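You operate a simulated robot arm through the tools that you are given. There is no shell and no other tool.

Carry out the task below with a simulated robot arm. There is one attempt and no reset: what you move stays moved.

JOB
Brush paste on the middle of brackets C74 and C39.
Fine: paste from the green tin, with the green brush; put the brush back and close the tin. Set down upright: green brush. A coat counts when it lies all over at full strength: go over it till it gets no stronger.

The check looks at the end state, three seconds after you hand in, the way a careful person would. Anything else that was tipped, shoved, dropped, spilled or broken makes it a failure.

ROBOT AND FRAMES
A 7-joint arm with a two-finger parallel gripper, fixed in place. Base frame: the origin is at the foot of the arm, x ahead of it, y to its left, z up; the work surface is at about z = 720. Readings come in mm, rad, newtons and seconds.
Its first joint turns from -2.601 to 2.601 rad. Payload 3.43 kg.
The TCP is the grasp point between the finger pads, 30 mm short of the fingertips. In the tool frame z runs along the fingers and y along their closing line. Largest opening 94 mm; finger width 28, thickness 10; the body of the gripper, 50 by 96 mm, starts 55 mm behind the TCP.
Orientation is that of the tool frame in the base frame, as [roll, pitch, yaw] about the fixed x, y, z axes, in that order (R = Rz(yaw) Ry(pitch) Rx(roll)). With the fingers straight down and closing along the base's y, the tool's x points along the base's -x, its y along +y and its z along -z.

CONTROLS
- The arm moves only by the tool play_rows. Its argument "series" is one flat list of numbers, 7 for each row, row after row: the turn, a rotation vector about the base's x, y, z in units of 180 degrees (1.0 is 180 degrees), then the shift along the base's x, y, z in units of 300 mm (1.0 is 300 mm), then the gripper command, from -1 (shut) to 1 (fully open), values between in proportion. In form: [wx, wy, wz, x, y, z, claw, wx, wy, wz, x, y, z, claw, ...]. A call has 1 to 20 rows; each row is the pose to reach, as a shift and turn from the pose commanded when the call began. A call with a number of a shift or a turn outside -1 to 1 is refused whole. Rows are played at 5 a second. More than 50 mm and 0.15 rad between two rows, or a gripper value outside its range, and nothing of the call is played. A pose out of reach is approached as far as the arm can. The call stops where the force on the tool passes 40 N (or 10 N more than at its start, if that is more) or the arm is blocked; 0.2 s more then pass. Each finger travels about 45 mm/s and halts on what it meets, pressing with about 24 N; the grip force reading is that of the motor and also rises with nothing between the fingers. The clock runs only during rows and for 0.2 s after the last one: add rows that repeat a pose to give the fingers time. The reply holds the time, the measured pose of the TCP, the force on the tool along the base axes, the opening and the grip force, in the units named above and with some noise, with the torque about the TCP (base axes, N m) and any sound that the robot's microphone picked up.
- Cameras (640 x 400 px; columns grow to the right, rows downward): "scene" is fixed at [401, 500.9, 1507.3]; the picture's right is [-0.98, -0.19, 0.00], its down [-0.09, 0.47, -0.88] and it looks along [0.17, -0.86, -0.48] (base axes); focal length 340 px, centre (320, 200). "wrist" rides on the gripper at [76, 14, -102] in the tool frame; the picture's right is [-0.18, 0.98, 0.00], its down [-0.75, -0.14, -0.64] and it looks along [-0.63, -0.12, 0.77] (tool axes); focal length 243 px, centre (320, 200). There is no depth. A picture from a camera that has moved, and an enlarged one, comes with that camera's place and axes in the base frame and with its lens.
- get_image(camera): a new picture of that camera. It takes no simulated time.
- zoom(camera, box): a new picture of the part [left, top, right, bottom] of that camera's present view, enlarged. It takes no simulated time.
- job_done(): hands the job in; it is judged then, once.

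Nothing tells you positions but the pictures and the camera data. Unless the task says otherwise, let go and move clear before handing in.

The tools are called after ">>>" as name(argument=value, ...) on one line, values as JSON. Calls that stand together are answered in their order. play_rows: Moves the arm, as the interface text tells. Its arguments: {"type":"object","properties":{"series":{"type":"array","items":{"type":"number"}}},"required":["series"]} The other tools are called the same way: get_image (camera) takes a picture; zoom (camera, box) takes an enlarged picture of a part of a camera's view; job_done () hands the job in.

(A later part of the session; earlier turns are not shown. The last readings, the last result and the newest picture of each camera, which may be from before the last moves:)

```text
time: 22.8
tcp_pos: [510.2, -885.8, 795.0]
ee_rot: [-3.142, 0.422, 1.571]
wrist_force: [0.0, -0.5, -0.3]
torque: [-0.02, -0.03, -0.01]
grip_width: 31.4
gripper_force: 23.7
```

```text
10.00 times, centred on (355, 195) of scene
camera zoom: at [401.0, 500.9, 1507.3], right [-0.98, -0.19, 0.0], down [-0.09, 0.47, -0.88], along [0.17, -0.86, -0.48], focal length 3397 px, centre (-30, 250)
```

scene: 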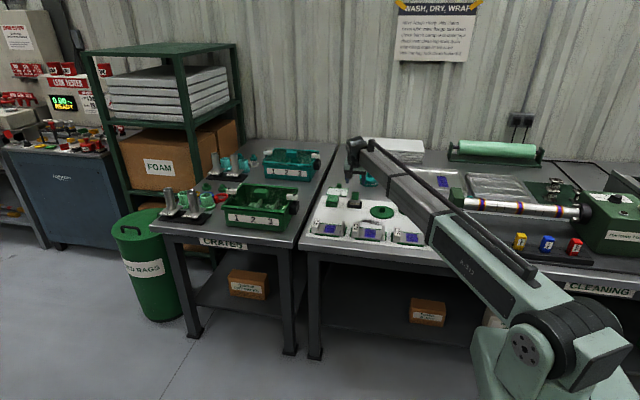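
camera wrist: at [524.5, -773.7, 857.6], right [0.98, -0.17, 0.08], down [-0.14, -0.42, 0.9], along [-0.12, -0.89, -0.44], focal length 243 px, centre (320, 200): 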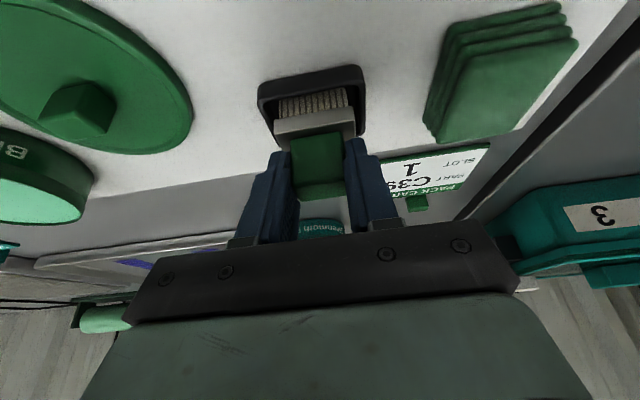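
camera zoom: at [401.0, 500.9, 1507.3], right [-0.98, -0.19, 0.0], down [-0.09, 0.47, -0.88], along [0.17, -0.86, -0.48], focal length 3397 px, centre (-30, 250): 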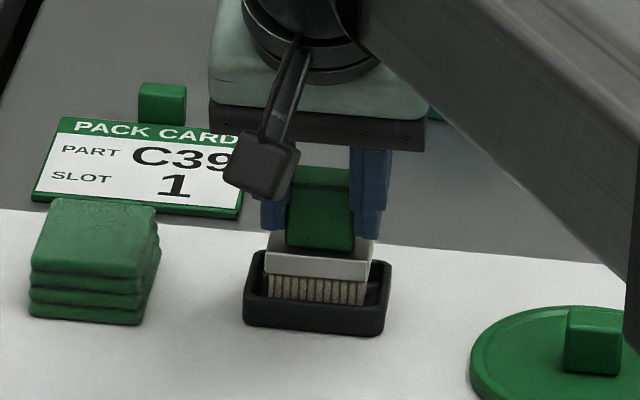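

The handle is held at 31 mm. I'll lift straight up and check the brush comes out of the holder upright.

>>> play_rows(series=[0, 0, 0, 0, 0, 0.03, -1, 0, 0, 0, 0, 0, 0.07, -1, 0, 0, 0, 0, 0, 0.12, -1, 0, 0, 0, 0, 0, 0.18, -1, 0, 0, 0, 0, 0, 0.25, -1, 0, 0, 0, 0, 0, 0.25, -1])

>>> get_image(camera="wrist")

>>> zoom(camera="scene", box=[330, 155, 380, 215])

```text
time: 24.2
tcp_pos: [511.2, -884.5, 868.6]
ee_rot: [3.14, 0.424, 1.571]
wrist_force: [-0.2, 0.1, -0.9]
torque: [0.0, -0.03, -0.02]
grip_width: 31.1
gripper_force: 23.4
```

```text
taken
camera wrist: at [525.3, -772.7, 931.5], right [0.98, -0.17, 0.08], down [-0.14, -0.42, 0.89], along [-0.12, -0.89, -0.44], focal length 243 px, centre (320, 200)
```

wrist: 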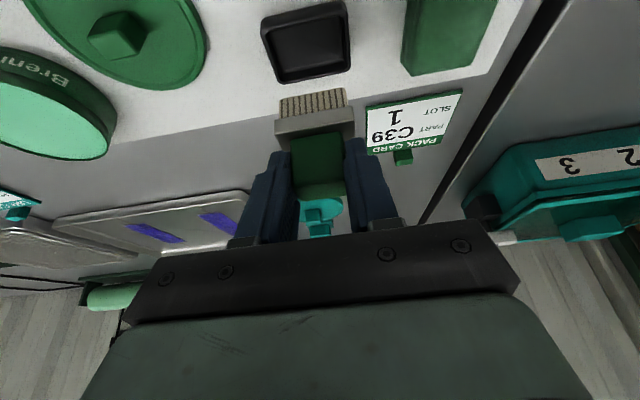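

```text
6.67 times, centred on (355, 185) of scene
camera zoom: at [401.0, 500.9, 1507.3], right [-0.98, -0.19, 0.0], down [-0.09, 0.47, -0.88], along [0.17, -0.86, -0.48], focal length 2265 px, centre (87, 300)
```

zoom: 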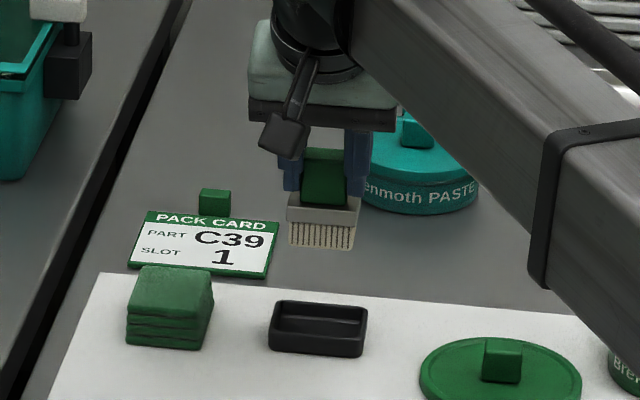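

The brush is upright in the grip and the holder stayed in place. I'll carry it over to the open tin, staying high.

>>> play_rows(series=[0, 0, 0, -0.12, 0.0, 0.03, -1, 0, 0, 0, -0.24, 0.0, 0.06, -1, 0, 0, 0, -0.36, 0.0, 0.06, -1, 0, 0, 0, -0.48, -0.0, 0.06, -1, 0, 0, 0, -0.6, -0.0, 0.06, -1, 0, 0, 0, -0.72, -0.01, 0.06, -1, 0, 0, 0, -0.833, -0.01, 0.06, -1, 0, 0, 0, -0.833, -0.01, 0.0, -1, 0, 0, 0, -0.833, -0.01, 0.0, -1])

>>> get_image(camera="wrist")

>>> zoom(camera="scene", box=[380, 160, 440, 225])

```text
time: 26.2
tcp_pos: [260.9, -889.4, 870.7]
ee_rot: [-3.14, 0.425, 1.57]
wrist_force: [0.6, -0.3, -0.3]
torque: [0.01, 0.01, 0.0]
grip_width: 31.2
gripper_force: 23.8
```

```text
taken
camera wrist: at [275.7, -776.7, 933.3], right [0.98, -0.17, 0.08], down [-0.14, -0.42, 0.9], along [-0.12, -0.89, -0.44], focal length 243 px, centre (320, 200)
```

wrist: 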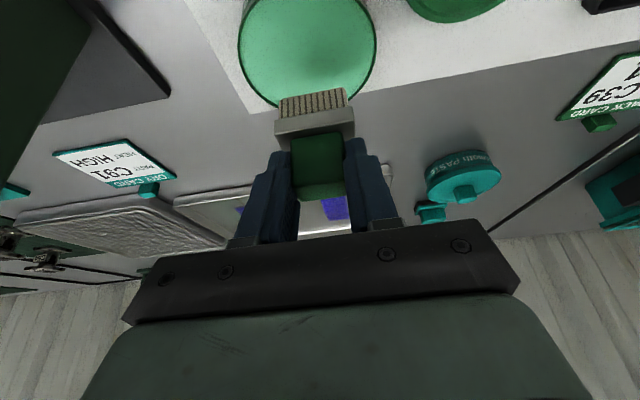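

```text
6.15 times, centred on (410, 192) of scene
camera zoom: at [401.0, 500.9, 1507.3], right [-0.98, -0.19, 0.0], down [-0.09, 0.47, -0.88], along [0.17, -0.86, -0.48], focal length 2091 px, centre (-234, 246)
```

zoom: 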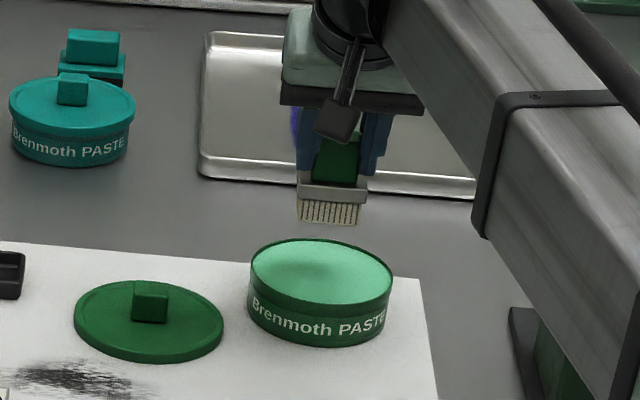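

The brush is centred over the tin within a few mm, which is plenty of clearance. I'll lower it toward the paste, stopping just above to check.

>>> play_rows(series=[0, 0, 0, 0, 0, -0.05, -1, 0, 0, 0, 0, 0, -0.1, -1, 0, 0, 0, 0, 0, -0.133, -1, 0, 0, 0, 0, 0, -0.133, -1])

>>> zoom(camera="scene", box=[390, 175, 430, 220])

>>> get_image(camera="wrist")

```text
time: 27.2
tcp_pos: [261.6, -889.6, 830.5]
ee_rot: [3.141, 0.423, 1.571]
wrist_force: [-0.1, 0.0, -0.3]
torque: [0.0, -0.02, -0.01]
grip_width: 31.1
gripper_force: 24.4
```

```text
8.89 times, centred on (410, 198) of scene
camera zoom: at [401.0, 500.9, 1507.3], right [-0.98, -0.19, 0.0], down [-0.09, 0.47, -0.88], along [0.17, -0.86, -0.48], focal length 3020 px, centre (-480, 222)
```

zoom: 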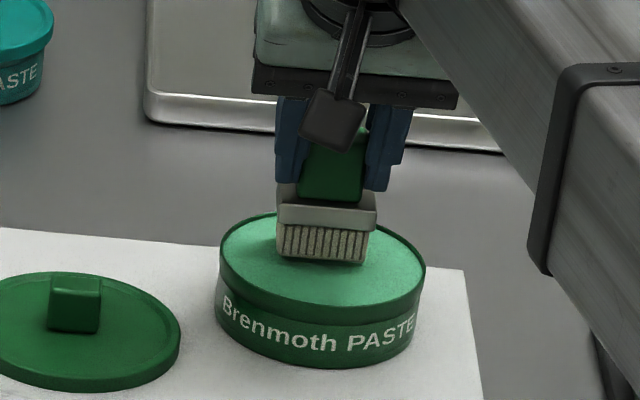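

```text
taken
camera wrist: at [276.1, -777.8, 893.4], right [0.98, -0.17, 0.08], down [-0.14, -0.42, 0.9], along [-0.12, -0.89, -0.44], focal length 243 px, centre (320, 200)
```

wrist: 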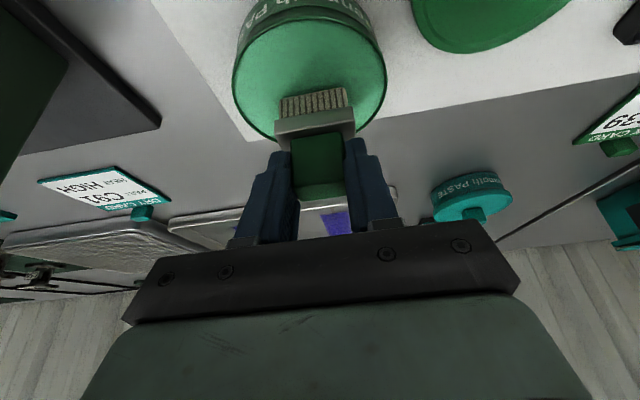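

>>> play_rows(series=[0, 0, 0, 0, 0, -0.007, -1, 0, 0, 0, 0, 0, -0.014, -1, 0, 0, 0, 0, 0, -0.021, -1, 0, 0, 0, 0, 0, -0.027, -1, 0, 0, 0, 0, 0, -0.027, -1])

>>> zoom(camera="scene", box=[390, 175, 430, 220])

>>> zoom(camera="wrist", box=[220, 0, 420, 150])

```text
time: 28.4
tcp_pos: [260.4, -890.4, 825.0]
ee_rot: [3.141, 0.43, 1.571]
wrist_force: [0.8, 1.1, 30.8]
torque: [-0.17, -0.02, -0.02]
grip_width: 31.5
gripper_force: 24.3
```

```text
8.89 times, centred on (410, 198) of scene
camera zoom: at [401.0, 500.9, 1507.3], right [-0.98, -0.19, 0.0], down [-0.09, 0.47, -0.88], along [0.17, -0.86, -0.48], focal length 3020 px, centre (-480, 222)
```

zoom: 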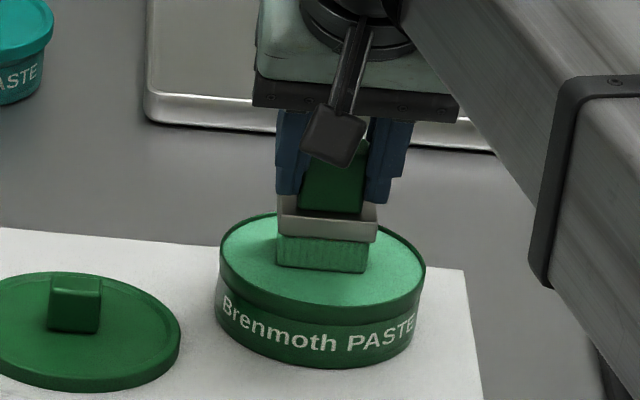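

```text
2.67 times, centred on (320, 75) of wrist
camera zoom: at [274.9, -777.2, 886.4], right [0.98, -0.17, 0.08], down [-0.14, -0.42, 0.9], along [-0.12, -0.89, -0.44], focal length 647 px, centre (320, 533)
```

zoom: 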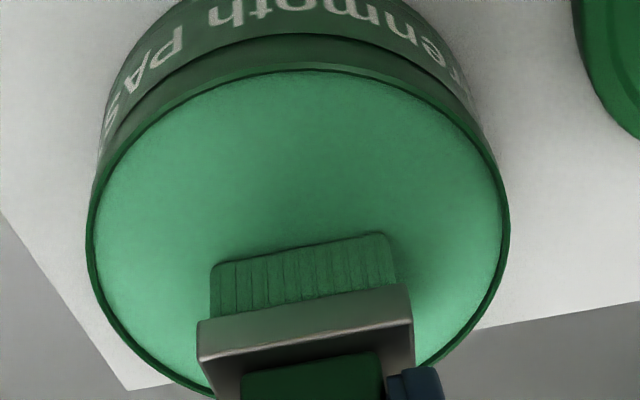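

The bristles are loaded green and the paste resists at TCP z≈825. I'll lift out and look at the brush before moving to the brackets.

>>> play_rows(series=[0, 0, 0, 0, 0, 0.01, -1, 0, 0, 0, 0, 0, 0.03, -1, 0, 0, 0, 0, 0, 0.08, -1, 0, 0, 0, 0, 0, 0.15, -1, 0, 0, 0, 0, 0, 0.2, -1, 0, 0, 0, 0, 0, 0.2, -1, 0, 0, 0, 0, 0, 0.2, -1])

>>> zoom(camera="scene", box=[390, 165, 430, 215])

>>> get_image(camera="wrist")

```text
time: 30.0
tcp_pos: [260.3, -887.9, 883.1]
ee_rot: [3.141, 0.424, 1.571]
wrist_force: [-0.5, 0.4, -0.4]
torque: [-0.01, 0.04, 0.04]
grip_width: 31.3
gripper_force: 23.5
```

```text
8.00 times, centred on (410, 190) of scene
camera zoom: at [401.0, 500.9, 1507.3], right [-0.98, -0.19, 0.0], down [-0.09, 0.47, -0.88], along [0.17, -0.86, -0.48], focal length 2718 px, centre (-400, 280)
```

zoom: 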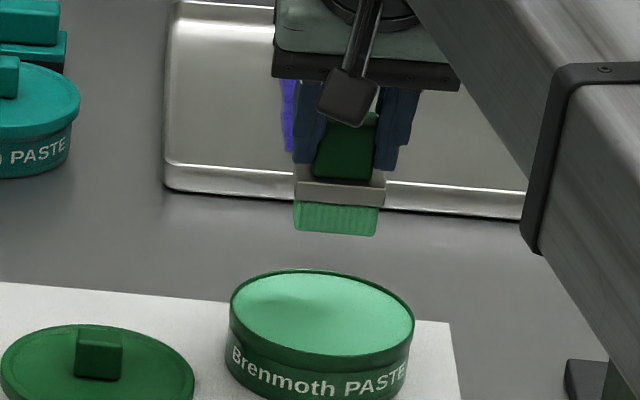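

```text
taken
camera wrist: at [275.1, -776.1, 944.6], right [0.98, -0.17, 0.08], down [-0.14, -0.42, 0.9], along [-0.12, -0.89, -0.44], focal length 243 px, centre (320, 200)
```

wrist: 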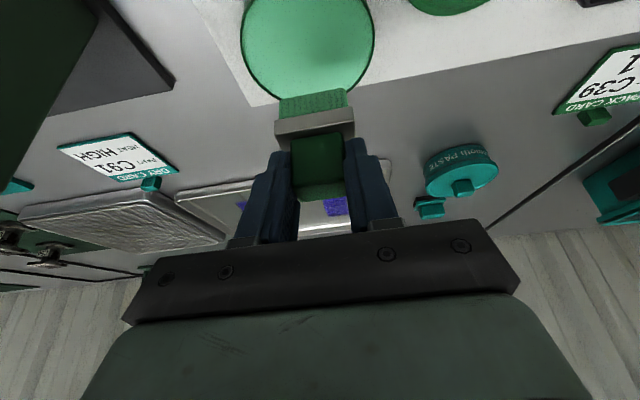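

The brush is loaded with no drips showing. I'll carry it over to C74 and look at the patch from there, staying high.

>>> play_rows(series=[0, 0, 0, 0.068, 0.107, 0.007, -1, 0, 0, 0, 0.136, 0.214, 0.014, -1, 0, 0, 0, 0.204, 0.321, 0.021, -1, 0, 0, 0, 0.272, 0.43, 0.028, -1, 0, 0, 0, 0.34, 0.537, 0.035, -1, 0, 0, 0, 0.408, 0.645, 0.042, -1, 0, 0, 0, 0.476, 0.75, 0.05, -1, 0, 0, 0, 0.54, 0.86, 0.056, -1, 0, 0, 0, 0.54, 0.86, 0.056, -1])

>>> get_image(camera="wrist")

>>> get_image(camera="scene")

>>> zoom(camera="scene", box=[300, 170, 400, 250])

```text
time: 32.0
tcp_pos: [422.8, -633.6, 899.4]
ee_rot: [3.141, 0.424, 1.571]
wrist_force: [-0.2, -0.3, -0.5]
torque: [-0.03, 0.01, -0.04]
grip_width: 31.4
gripper_force: 24.2
```

```text
taken
camera wrist: at [437.9, -520.5, 961.4], right [0.98, -0.17, 0.08], down [-0.14, -0.42, 0.9], along [-0.12, -0.89, -0.44], focal length 243 px, centre (320, 200)
```

wrist: 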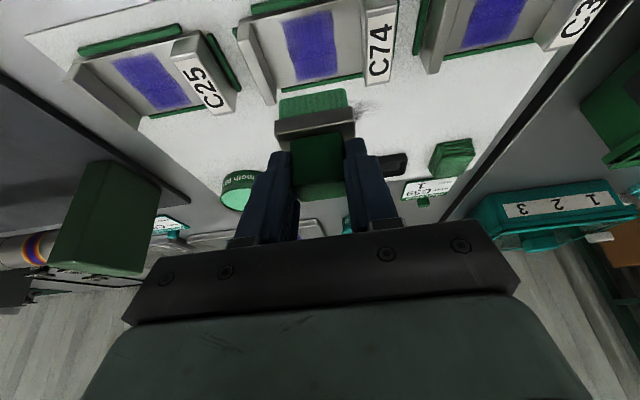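

```text
taken
```

scene: 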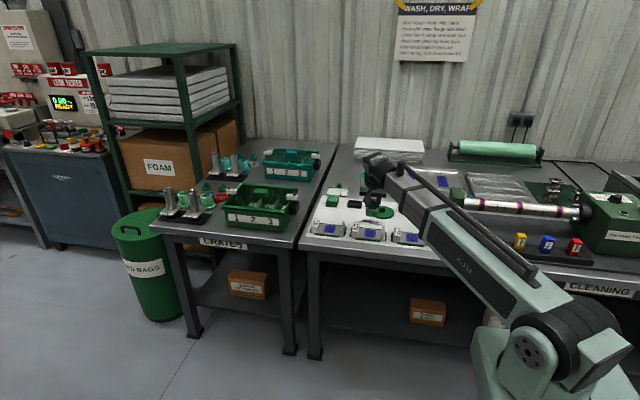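

```text
5.00 times, centred on (350, 210) of scene
camera zoom: at [401.0, 500.9, 1507.3], right [-0.98, -0.19, 0.0], down [-0.09, 0.47, -0.88], along [0.17, -0.86, -0.48], focal length 1699 px, centre (170, 150)
```

zoom: 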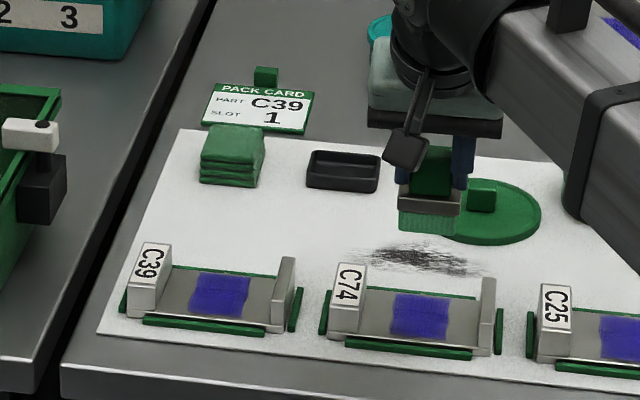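

>>> zoom(camera="wrist", box=[230, 0, 410, 112])

>>> zoom(camera="scene", box=[340, 210, 410, 250])

>>> zoom(camera="scene", box=[300, 210, 370, 250])

```text
3.56 times, centred on (320, 56) of wrist
camera zoom: at [437.9, -520.5, 961.4], right [0.98, -0.17, 0.08], down [-0.14, -0.42, 0.9], along [-0.12, -0.89, -0.44], focal length 863 px, centre (320, 712)
```

zoom: 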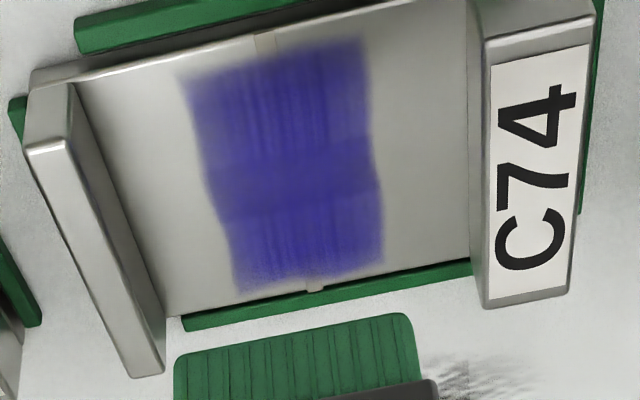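

```text
9.14 times, centred on (375, 230) of scene
camera zoom: at [401.0, 500.9, 1507.3], right [-0.98, -0.19, 0.0], down [-0.09, 0.47, -0.88], along [0.17, -0.86, -0.48], focal length 3106 px, centre (-183, -74)
```

zoom: 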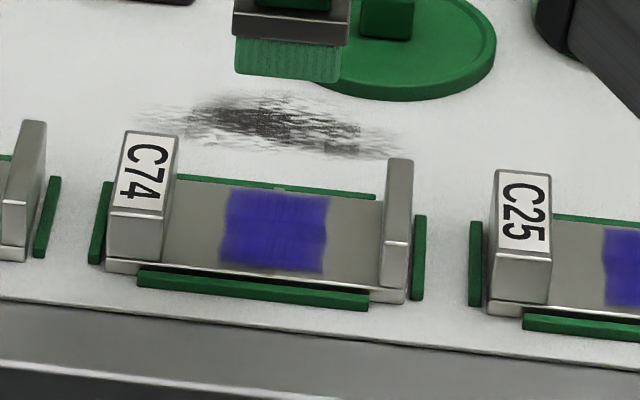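

```text
9.14 times, centred on (335, 230) of scene
camera zoom: at [401.0, 500.9, 1507.3], right [-0.98, -0.19, 0.0], down [-0.09, 0.47, -0.88], along [0.17, -0.86, -0.48], focal length 3106 px, centre (183, -74)
```

zoom: 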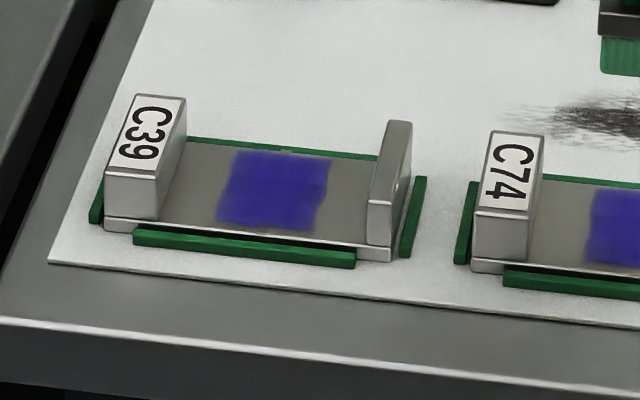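

The C74 patch spans about x 400–446 and y -697 to -637 on a plate at z≈727, and the bristles are about 44 mm wide, matching the patch. I'll come down over the near part of the patch, stopping just above contact.

>>> play_rows(series=[0, 0, 0, 0, -0.03, -0.1, -1, 0, 0, 0, 0, -0.05, -0.2, -1, 0, 0, 0, 0, -0.05, -0.28, -1, 0, 0, 0, 0, -0.05, -0.313, -1, 0, 0, 0, 0, -0.05, -0.313, -1])

>>> zoom(camera="wrist", box=[230, 0, 410, 112])

>>> zoom(camera="scene", box=[340, 200, 410, 250])

```text
time: 33.2
tcp_pos: [422.2, -646.6, 805.5]
ee_rot: [-3.141, 0.424, 1.57]
wrist_force: [-0.2, 0.8, -1.0]
torque: [0.02, 0.01, 0.0]
grip_width: 31.3
gripper_force: 24.4
```

```text
3.56 times, centred on (320, 56) of wrist
camera zoom: at [436.8, -534.2, 868.4], right [0.98, -0.17, 0.08], down [-0.14, -0.42, 0.9], along [-0.12, -0.89, -0.44], focal length 863 px, centre (320, 712)
```

zoom: 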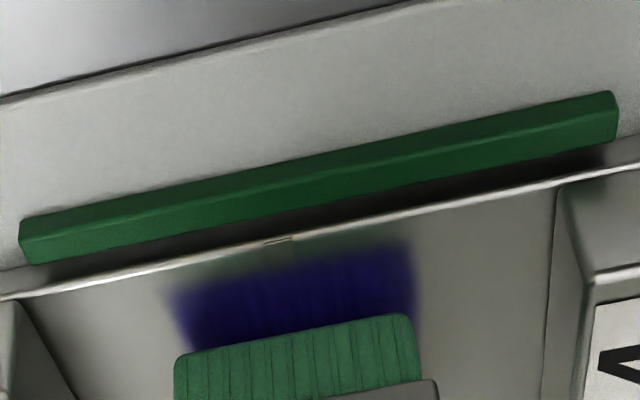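

```text
8.00 times, centred on (375, 225) of scene
camera zoom: at [401.0, 500.9, 1507.3], right [-0.98, -0.19, 0.0], down [-0.09, 0.47, -0.88], along [0.17, -0.86, -0.48], focal length 2718 px, centre (-120, 0)
```

zoom: 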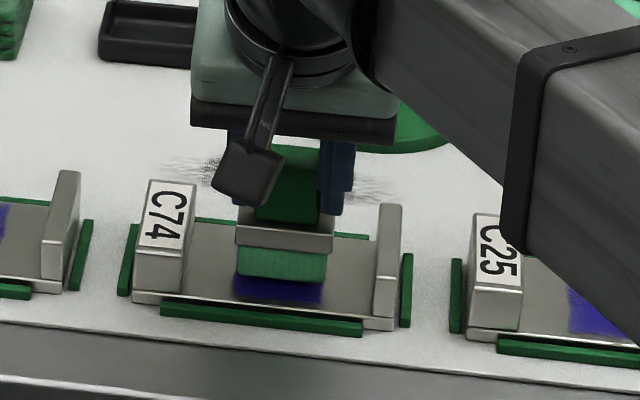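

The bristles line up with the patch in x to about 1 mm. I'll shift toward the near edge (y +9 mm) and lower to just above contact.

>>> play_rows(series=[0, 0, 0, 0.0033, 0.03, 0, -1, 0, 0, 0, 0.0033, 0.03, -0.008, -1, 0, 0, 0, 0.0033, 0.03, -0.013, -1, 0, 0, 0, 0.0033, 0.03, -0.018, -1, 0, 0, 0, 0.0033, 0.03, -0.018, -1])

>>> zoom(camera="wrist", box=[230, 0, 410, 112])

```text
time: 34.4
tcp_pos: [423.8, -638.8, 800.0]
ee_rot: [-3.14, 0.424, 1.571]
wrist_force: [0.2, -0.3, -0.2]
torque: [-0.02, 0.01, 0.0]
grip_width: 31.3
gripper_force: 23.2
```

```text
3.56 times, centred on (320, 56) of wrist
camera zoom: at [437.8, -525.6, 862.0], right [0.98, -0.17, 0.08], down [-0.14, -0.42, 0.9], along [-0.12, -0.89, -0.44], focal length 863 px, centre (320, 712)
```

zoom: 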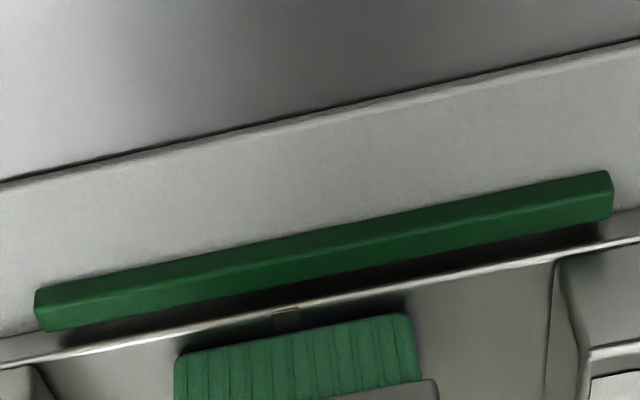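

>>> play_rows(series=[0, 0, 0, 0, 0, -0.0033, -1, 0, 0, 0, 0, 0, -0.0066, -1, 0, 0, 0, 0, 0, -0.0066, -1])

```text
time: 35.2
tcp_pos: [424.0, -637.7, 798.7]
ee_rot: [3.141, 0.426, 1.571]
wrist_force: [1.5, 0.2, 18.4]
torque: [-0.11, 0.05, 0.0]
grip_width: 31.2
gripper_force: 24.3
```

Light contact found (18 N at this height). I'll ease up about 1 mm and stroke along y to the far edge and back.

>>> play_rows(series=[0, 0, 0, 0, 0, 0.0033, -1, 0, 0, 0, 0, -0.016, 0.0033, -1, 0, 0, 0, 0, -0.032, 0.0033, -1, 0, 0, 0, 0, -0.048, 0.0033, -1, 0, 0, 0, 0, -0.064, 0.0033, -1, 0, 0, 0, 0, -0.08, 0.0033, -1, 0, 0, 0, 0, -0.096, 0.0033, -1, 0, 0, 0, 0, -0.112, 0.0033, -1, 0, 0, 0, 0, -0.123, 0.0033, -1, 0, 0, 0, 0, -0.123, 0.0033, -1])

>>> get_image(camera="wrist")

>>> zoom(camera="scene", box=[340, 200, 410, 250])

```text
time: 37.4
tcp_pos: [423.4, -676.5, 797.6]
ee_rot: [3.14, 0.424, 1.571]
wrist_force: [0.5, 4.4, 10.5]
torque: [0.09, 0.0, -0.03]
grip_width: 31.3
gripper_force: 23.9
```

```text
taken
camera wrist: at [438.0, -563.1, 860.9], right [0.98, -0.17, 0.08], down [-0.14, -0.42, 0.9], along [-0.12, -0.89, -0.44], focal length 243 px, centre (320, 200)
```

wrist: 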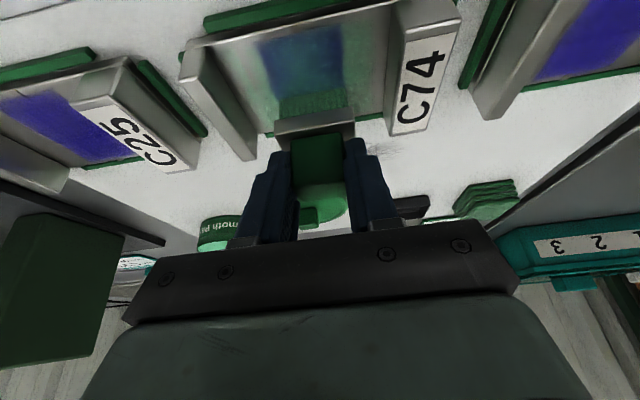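

```text
8.00 times, centred on (375, 225) of scene
camera zoom: at [401.0, 500.9, 1507.3], right [-0.98, -0.19, 0.0], down [-0.09, 0.47, -0.88], along [0.17, -0.86, -0.48], focal length 2718 px, centre (-120, 0)
```

zoom: 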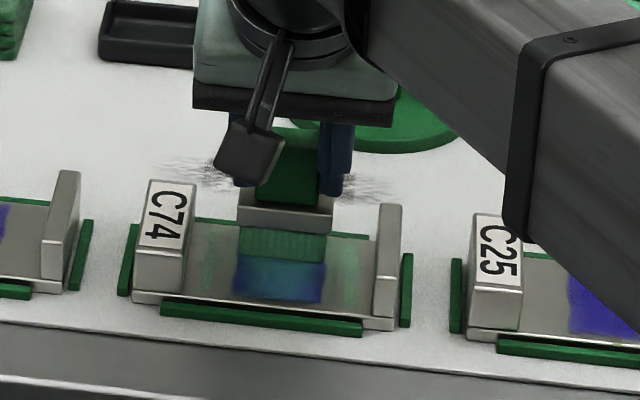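

Paste is going on. I'll look closely at the coat and anything outside the patch.

>>> zoom(camera="wrist", box=[180, 0, 470, 170])

>>> zoom(camera="scene", box=[350, 220, 400, 245])

```text
2.21 times, centred on (325, 85) of wrist
camera zoom: at [438.0, -563.1, 860.9], right [0.98, -0.17, 0.08], down [-0.14, -0.42, 0.9], along [-0.12, -0.89, -0.44], focal length 535 px, centre (309, 454)
```

zoom: 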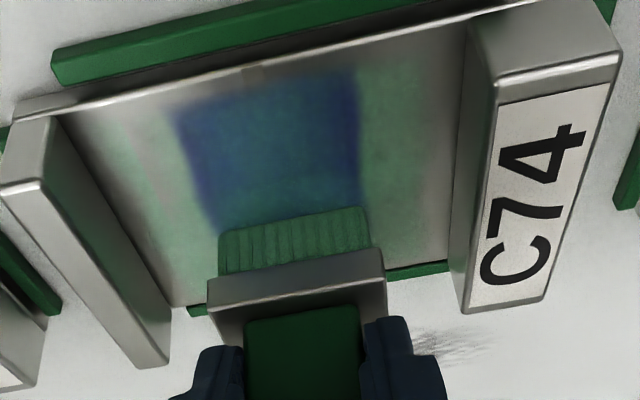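

```text
12.80 times, centred on (375, 232) of scene
camera zoom: at [401.0, 500.9, 1507.3], right [-0.98, -0.19, 0.0], down [-0.09, 0.47, -0.88], along [0.17, -0.86, -0.48], focal length 4348 px, centre (-384, -216)
```

zoom: 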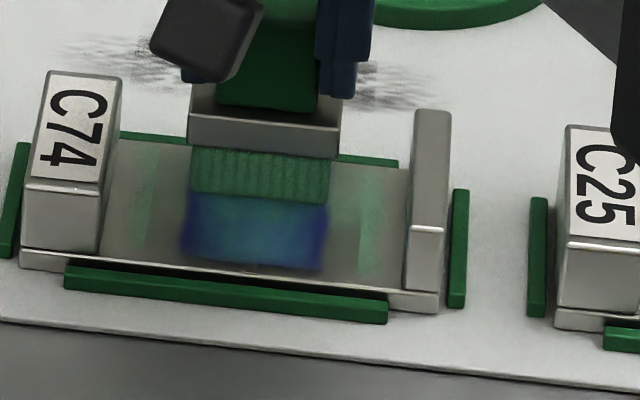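

I want to see the plate without the brush in the way, so I'll lift 60 mm and back off slightly to inspect.

>>> play_rows(series=[0, 0, 0, 0, 0, 0.02, -1, 0, 0, 0, 0, 0, 0.1, -1, 0, 0, 0, 0, 0, 0.2, -1, 0, 0, 0, 0, 0.06, 0.3, -1, 0, 0, 0, 0, 0.123, 0.34, -1, 0, 0, 0, 0, 0.123, 0.34, -1])

>>> zoom(camera="wrist", box=[210, 0, 430, 130])

>>> zoom(camera="scene", box=[350, 215, 400, 245])

>>> zoom(camera="scene", box=[300, 190, 440, 250])

```text
time: 38.8
tcp_pos: [423.8, -639.6, 901.7]
ee_rot: [-3.141, 0.425, 1.571]
wrist_force: [0.3, 0.0, -1.2]
torque: [-0.01, -0.02, 0.01]
grip_width: 31.4
gripper_force: 23.7
```

```text
2.91 times, centred on (320, 65) of wrist
camera zoom: at [438.4, -525.9, 964.6], right [0.98, -0.17, 0.08], down [-0.14, -0.42, 0.9], along [-0.12, -0.89, -0.44], focal length 706 px, centre (320, 593)
```

zoom: 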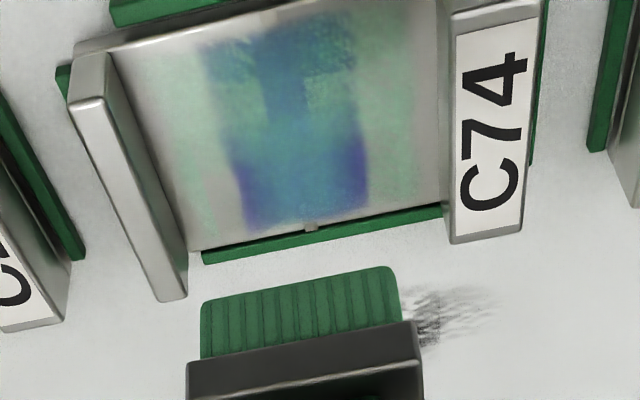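

```text
12.80 times, centred on (375, 230) of scene
camera zoom: at [401.0, 500.9, 1507.3], right [-0.98, -0.19, 0.0], down [-0.09, 0.47, -0.88], along [0.17, -0.86, -0.48], focal length 4348 px, centre (-384, -184)
```

zoom: 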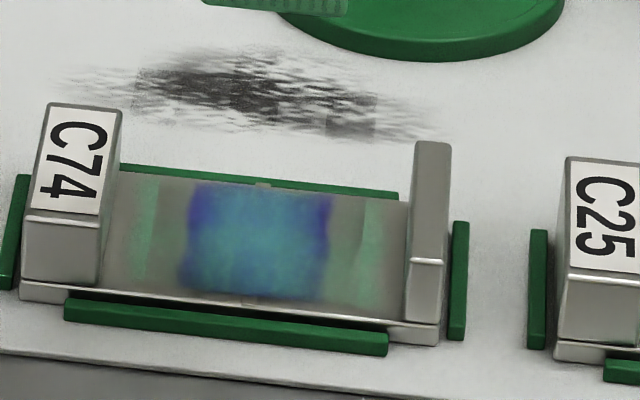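

```text
4.57 times, centred on (370, 220) of scene
camera zoom: at [401.0, 500.9, 1507.3], right [-0.98, -0.19, 0.0], down [-0.09, 0.47, -0.88], along [0.17, -0.86, -0.48], focal length 1553 px, centre (91, 109)
```

zoom: 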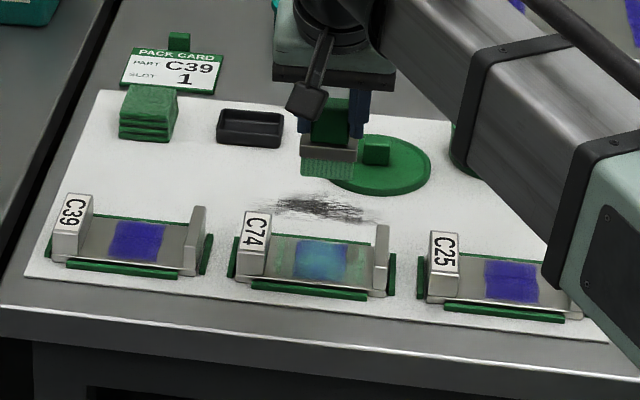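

The first pass put on a thin, translucent coat, stronger in the centre than at the patch edges. I'll do repeated passes with small x offsets to cover the edges and build strength.

>>> play_rows(series=[0, 0, 0, -0.013, 0.005, -0.12, -1, 0, 0, 0, -0.013, 0.005, -0.24, -1, 0, 0, 0, -0.013, 0.005, -0.32, -1, 0, 0, 0, -0.013, 0.005, -0.34, -1, 0, 0, 0, -0.013, -0.02, -0.34, -1, 0, 0, 0, -0.013, -0.045, -0.34, -1, 0, 0, 0, -0.013, -0.07, -0.34, -1, 0, 0, 0, -0.013, -0.095, -0.34, -1, 0, 0, 0, -0.013, -0.128, -0.34, -1, 0, 0, 0, 0.0, -0.128, -0.34, -1, 0, 0, 0, 0.013, -0.128, -0.34, -1, 0, 0, 0, 0.013, -0.1, -0.34, -1, 0, 0, 0, 0.013, -0.075, -0.34, -1, 0, 0, 0, 0.013, -0.05, -0.34, -1, 0, 0, 0, 0.013, -0.025, -0.34, -1, 0, 0, 0, 0.013, 0.005, -0.34, -1, 0, 0, 0, 0.0, 0.005, -0.34, -1, 0, 0, 0, 0.0, 0.005, -0.34, -1])

>>> zoom(camera="scene", box=[350, 210, 400, 245])

>>> zoom(camera="wrist", box=[210, 0, 430, 130])

```text
time: 42.6
tcp_pos: [422.3, -635.7, 799.0]
ee_rot: [-3.139, 0.424, 1.572]
wrist_force: [0.8, 0.0, 0.1]
torque: [0.03, 0.02, -0.02]
grip_width: 31.1
gripper_force: 24.0
```

```text
11.43 times, centred on (375, 228) of scene
camera zoom: at [401.0, 500.9, 1507.3], right [-0.98, -0.19, 0.0], down [-0.09, 0.47, -0.88], along [0.17, -0.86, -0.48], focal length 3882 px, centre (-309, -114)
```

zoom: 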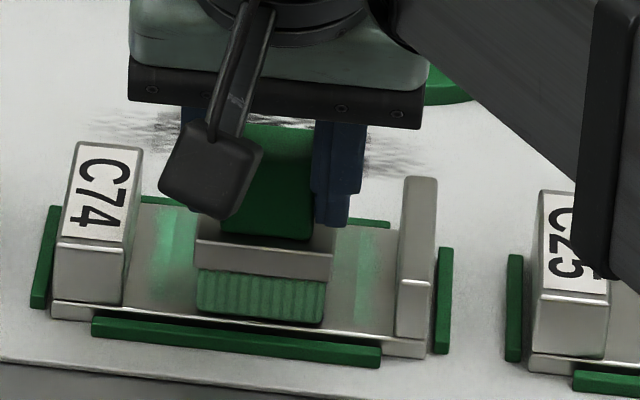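

```text
2.91 times, centred on (320, 65) of wrist
camera zoom: at [437.5, -524.0, 861.2], right [0.98, -0.17, 0.08], down [-0.14, -0.42, 0.89], along [-0.12, -0.89, -0.44], focal length 706 px, centre (320, 593)
```

zoom: 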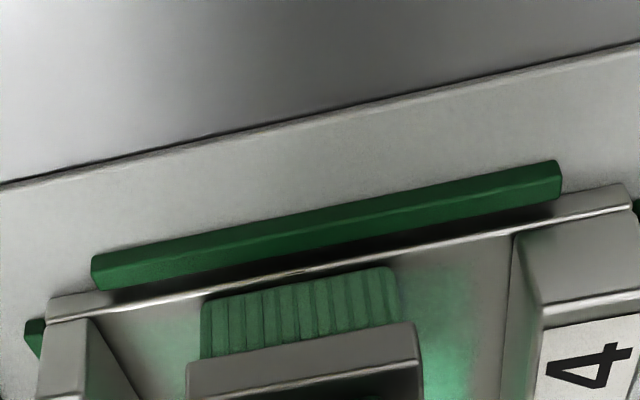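

The brush has just lost contact at this height. I'll lift to inspect the coat again before continuing.

>>> play_rows(series=[0, 0, 0, 0, 0, 0.1, -1, 0, 0, 0, 0, 0, 0.2, -1, 0, 0, 0, 0, 0.0, 0.3, -1, 0, 0, 0, 0, 0.0, 0.34, -1, 0, 0, 0, 0, 0, 0.34, -1])

>>> zoom(camera="wrist", box=[210, 0, 430, 130])

>>> zoom(camera="scene", box=[350, 215, 400, 245])

```text
time: 43.8
tcp_pos: [423.4, -636.6, 900.4]
ee_rot: [-3.141, 0.426, 1.573]
wrist_force: [0.1, 0.0, 0.0]
torque: [-0.01, -0.01, 0.02]
grip_width: 31.2
gripper_force: 23.9
```

```text
2.91 times, centred on (320, 65) of wrist
camera zoom: at [437.7, -524.4, 962.4], right [0.98, -0.17, 0.08], down [-0.14, -0.42, 0.9], along [-0.12, -0.89, -0.44], focal length 706 px, centre (320, 593)
```

zoom: 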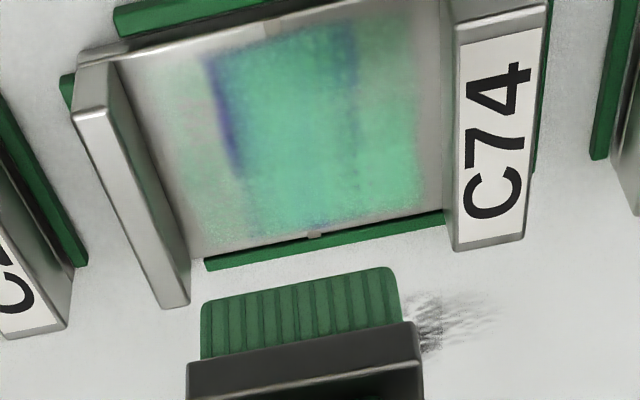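

```text
12.80 times, centred on (375, 230) of scene
camera zoom: at [401.0, 500.9, 1507.3], right [-0.98, -0.19, 0.0], down [-0.09, 0.47, -0.88], along [0.17, -0.86, -0.48], focal length 4348 px, centre (-384, -184)
```

zoom: 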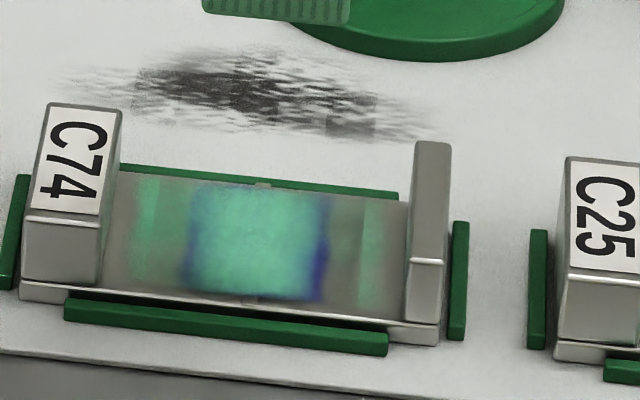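

The patch is mostly mint now, with blue left along the -x edge near the front and faintly on the +x edge. I'll do another set of passes slightly lower, biased to cover those edges.

>>> play_rows(series=[0, 0, 0, -0.015, 0.003, -0.12, -1, 0, 0, 0, -0.015, 0.003, -0.24, -1, 0, 0, 0, -0.015, 0.003, -0.32, -1, 0, 0, 0, -0.015, 0.003, -0.342, -1, 0, 0, 0, -0.015, 0.003, -0.342, -1])

```text
time: 45.0
tcp_pos: [419.3, -635.7, 799.1]
ee_rot: [3.141, 0.424, 1.571]
wrist_force: [0.4, 0.2, -0.5]
torque: [-0.01, -0.02, -0.04]
grip_width: 31.6
gripper_force: 24.0
```

>>> play_rows(series=[0, 0, 0, 0, 0, -0.002, -1, 0, 0, 0, 0, 0, -0.004, -1, 0, 0, 0, 0, 0, -0.004, -1])

```text
time: 45.8
tcp_pos: [419.8, -635.1, 797.1]
ee_rot: [3.14, 0.425, 1.571]
wrist_force: [0.9, 6.8, 22.2]
torque: [0.16, 0.05, 0.02]
grip_width: 31.3
gripper_force: 24.1
```

>>> play_rows(series=[0, 0, 0, 0, 0, 0.002, -1, 0, 0, 0, 0, -0.025, 0.002, -1, 0, 0, 0, 0, -0.05, 0.002, -1, 0, 0, 0, 0, -0.075, 0.002, -1, 0, 0, 0, 0, -0.1, 0.002, -1, 0, 0, 0, 0, -0.126, 0.002, -1, 0, 0, 0, 0.015, -0.126, 0.002, -1, 0, 0, 0, 0.028, -0.126, 0.002, -1, 0, 0, 0, 0.028, -0.1, 0.002, -1, 0, 0, 0, 0.028, -0.075, 0.002, -1, 0, 0, 0, 0.028, -0.05, 0.002, -1, 0, 0, 0, 0.028, -0.025, 0.002, -1, 0, 0, 0, 0.028, 0.0, 0.002, -1, 0, 0, 0, 0.013, 0.0, 0.002, -1, 0, 0, 0, 0.0, 0.0, 0.002, -1, 0, 0, 0, 0.0, 0.0, 0.002, -1])

>>> zoom(camera="scene", box=[350, 210, 400, 245])

```text
time: 49.2
tcp_pos: [419.3, -634.7, 798.3]
ee_rot: [3.141, 0.424, 1.57]
wrist_force: [10.0, 4.7, 21.8]
torque: [0.22, -0.37, -0.02]
grip_width: 31.6
gripper_force: 23.3
```

```text
11.43 times, centred on (375, 228) of scene
camera zoom: at [401.0, 500.9, 1507.3], right [-0.98, -0.19, 0.0], down [-0.09, 0.47, -0.88], along [0.17, -0.86, -0.48], focal length 3882 px, centre (-309, -114)
```

zoom: 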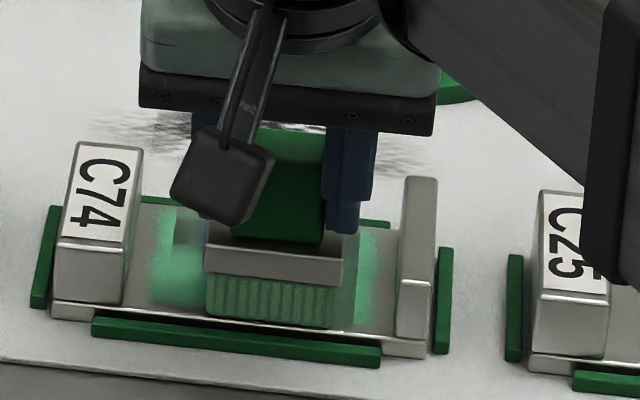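

>>> play_rows(series=[0, 0, 0, 0, 0, 0.1, -1, 0, 0, 0, 0, 0, 0.2, -1, 0, 0, 0, 0.015, 0.0, 0.3, -1, 0, 0, 0, 0.015, 0.0, 0.344, -1, 0, 0, 0, 0.015, 0, 0.344, -1])

>>> get_image(camera="wrist")

>>> zoom(camera="wrist", box=[210, 0, 430, 130])

>>> zoom(camera="scene", box=[350, 215, 400, 245])

>>> zoom(camera="scene", box=[350, 160, 410, 215])

```text
time: 50.4
tcp_pos: [424.4, -635.4, 900.5]
ee_rot: [3.141, 0.424, 1.57]
wrist_force: [0.2, 0.6, -0.7]
torque: [0.03, 0.01, 0.0]
grip_width: 31.3
gripper_force: 23.3
```

```text
taken
camera wrist: at [438.2, -523.9, 963.4], right [0.98, -0.17, 0.08], down [-0.14, -0.42, 0.9], along [-0.12, -0.89, -0.44], focal length 243 px, centre (320, 200)
```

wrist: 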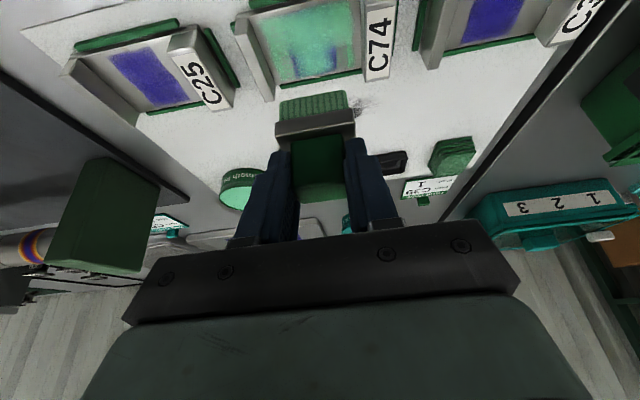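

```text
2.91 times, centred on (320, 65) of wrist
camera zoom: at [438.2, -523.9, 963.4], right [0.98, -0.17, 0.08], down [-0.14, -0.42, 0.9], along [-0.12, -0.89, -0.44], focal length 706 px, centre (320, 593)
```

zoom: 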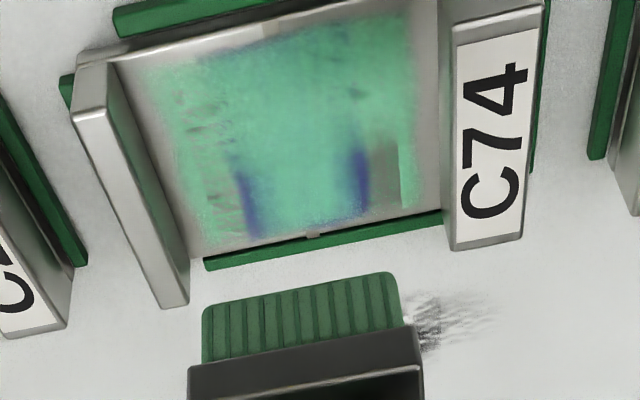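

```text
12.80 times, centred on (375, 230) of scene
camera zoom: at [401.0, 500.9, 1507.3], right [-0.98, -0.19, 0.0], down [-0.09, 0.47, -0.88], along [0.17, -0.86, -0.48], focal length 4348 px, centre (-384, -184)
```

zoom: 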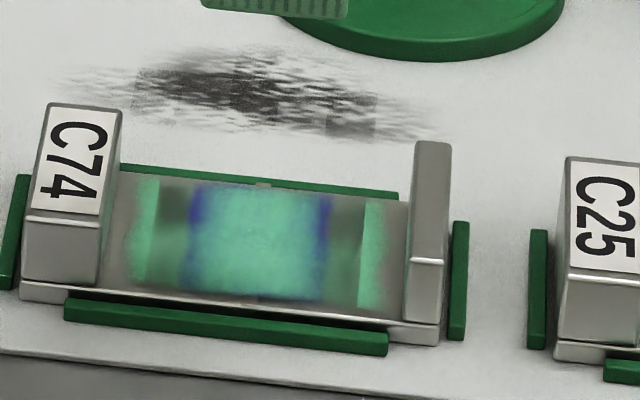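

```text
7.27 times, centred on (380, 188) of scene
camera zoom: at [401.0, 500.9, 1507.3], right [-0.98, -0.19, 0.0], down [-0.09, 0.47, -0.88], along [0.17, -0.86, -0.48], focal length 2471 px, centre (-116, 291)
```

zoom: 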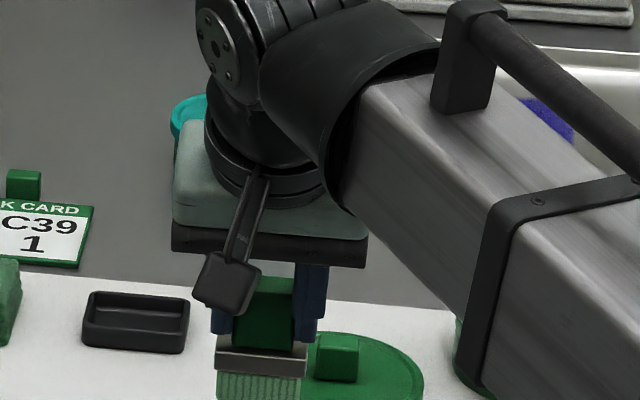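

Coverage is building; blue remains as thin stripes along both x edges in the far half. I'll make passes with larger x offsets (±6 mm) over the full length.

>>> play_rows(series=[0, 0, 0, -0.02, 0.0, -0.12, -1, 0, 0, 0, -0.02, 0.0, -0.24, -1, 0, 0, 0, -0.02, 0.0, -0.32, -1, 0, 0, 0, -0.02, 0.0, -0.343, -1, 0, 0, 0, -0.02, -0.03, -0.343, -1, 0, 0, 0, -0.02, -0.06, -0.343, -1, 0, 0, 0, -0.02, -0.095, -0.343, -1, 0, 0, 0, -0.02, -0.13, -0.343, -1, 0, 0, 0, -0.02, -0.1, -0.343, -1, 0, 0, 0, -0.02, -0.07, -0.343, -1, 0, 0, 0, -0.02, -0.1, -0.343, -1, 0, 0, 0, -0.02, -0.13, -0.343, -1, 0, 0, 0, -0.0, -0.13, -0.343, -1, 0, 0, 0, 0.02, -0.13, -0.343, -1, 0, 0, 0, 0.02, -0.1, -0.343, -1, 0, 0, 0, 0.02, -0.07, -0.343, -1, 0, 0, 0, 0.02, -0.1, -0.343, -1, 0, 0, 0, 0.02, -0.13, -0.343, -1, 0, 0, 0, 0.02, -0.1, -0.343, -1])

>>> play_rows(series=[0, 0, 0, 0, 0.03, 0.0, -1, 0, 0, 0, 0, 0.06, 0.0, -1, 0, 0, 0, 0, 0.1, 0.0, -1, 0, 0, 0, -0.02, 0.1, 0.0, -1, 0, 0, 0, -0.02, 0.07, 0.0, -1, 0, 0, 0, -0.02, 0.04, 0.0, -1, 0, 0, 0, -0.02, 0.0, 0.0, -1, 0, 0, 0, -0.02, -0.03, 0.0, -1, 0, 0, 0, -0.02, -0.03, 0.1, -1, 0, 0, 0, -0.02, 0.0, 0.2, -1, 0, 0, 0, -0.02, 0.05, 0.3, -1, 0, 0, 0, -0.02, 0.1, 0.343, -1, 0, 0, 0, -0.02, 0.1, 0.343, -1])

>>> zoom(camera="wrist", box=[210, 0, 430, 130])

>>> zoom(camera="scene", box=[350, 215, 400, 245])

```text
time: 54.4
tcp_pos: [428.7, -665.1, 797.9]
ee_rot: [3.141, 0.424, 1.569]
wrist_force: [0.3, -3.9, 6.6]
torque: [-0.19, -0.02, 0.02]
grip_width: 31.3
gripper_force: 24.0
```

```text
time: 57.2
tcp_pos: [423.8, -635.2, 900.6]
ee_rot: [3.14, 0.424, 1.57]
wrist_force: [-0.6, -0.2, -1.3]
torque: [0.0, 0.01, 0.01]
grip_width: 31.2
gripper_force: 23.9
```

```text
2.91 times, centred on (320, 65) of wrist
camera zoom: at [437.3, -522.5, 963.6], right [0.98, -0.17, 0.08], down [-0.14, -0.42, 0.9], along [-0.12, -0.89, -0.44], focal length 706 px, centre (320, 593)
```

zoom: 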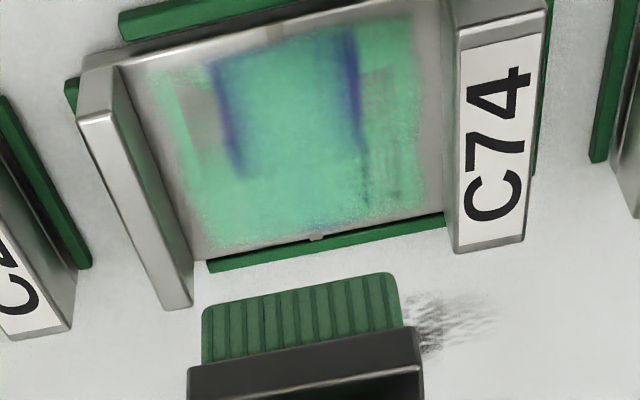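

```text
12.80 times, centred on (375, 230) of scene
camera zoom: at [401.0, 500.9, 1507.3], right [-0.98, -0.19, 0.0], down [-0.09, 0.47, -0.88], along [0.17, -0.86, -0.48], focal length 4348 px, centre (-384, -184)
```

zoom: 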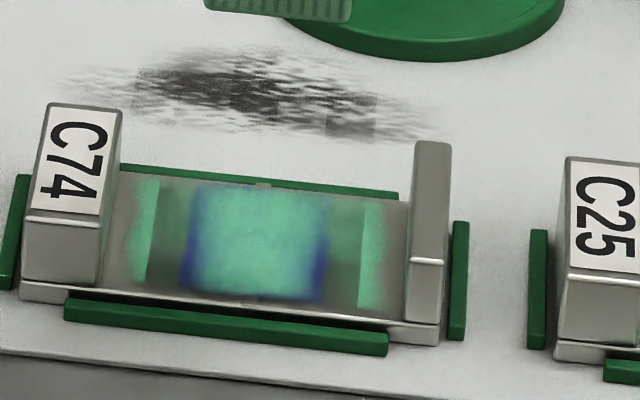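

The blue edge stripes moved from the far half to the near half, so I need a closer look at how the coat behaves.

>>> zoom(camera="wrist", box=[255, 0, 365, 90])

>>> zoom(camera="scene", box=[355, 220, 385, 245])

```text
4.44 times, centred on (310, 45) of wrist
camera zoom: at [437.3, -522.5, 963.6], right [0.98, -0.17, 0.08], down [-0.14, -0.42, 0.9], along [-0.12, -0.89, -0.44], focal length 1078 px, centre (364, 889)
```

zoom: 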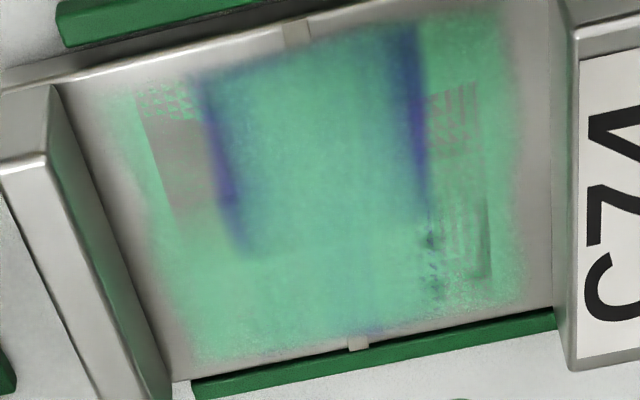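

```text
16.00 times, centred on (370, 232) of scene
camera zoom: at [401.0, 500.9, 1507.3], right [-0.98, -0.19, 0.0], down [-0.09, 0.47, -0.88], along [0.17, -0.86, -0.48], focal length 5436 px, centre (-480, -320)
```

zoom: 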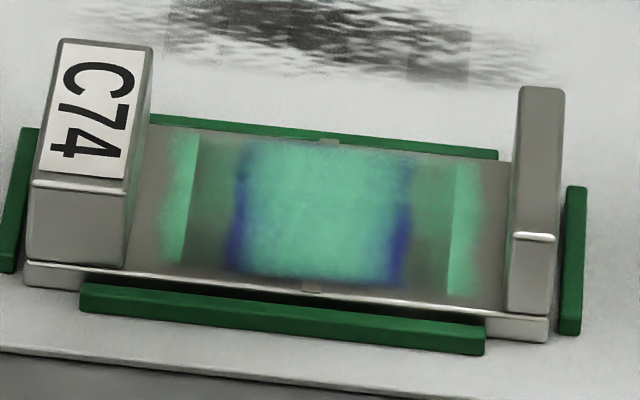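

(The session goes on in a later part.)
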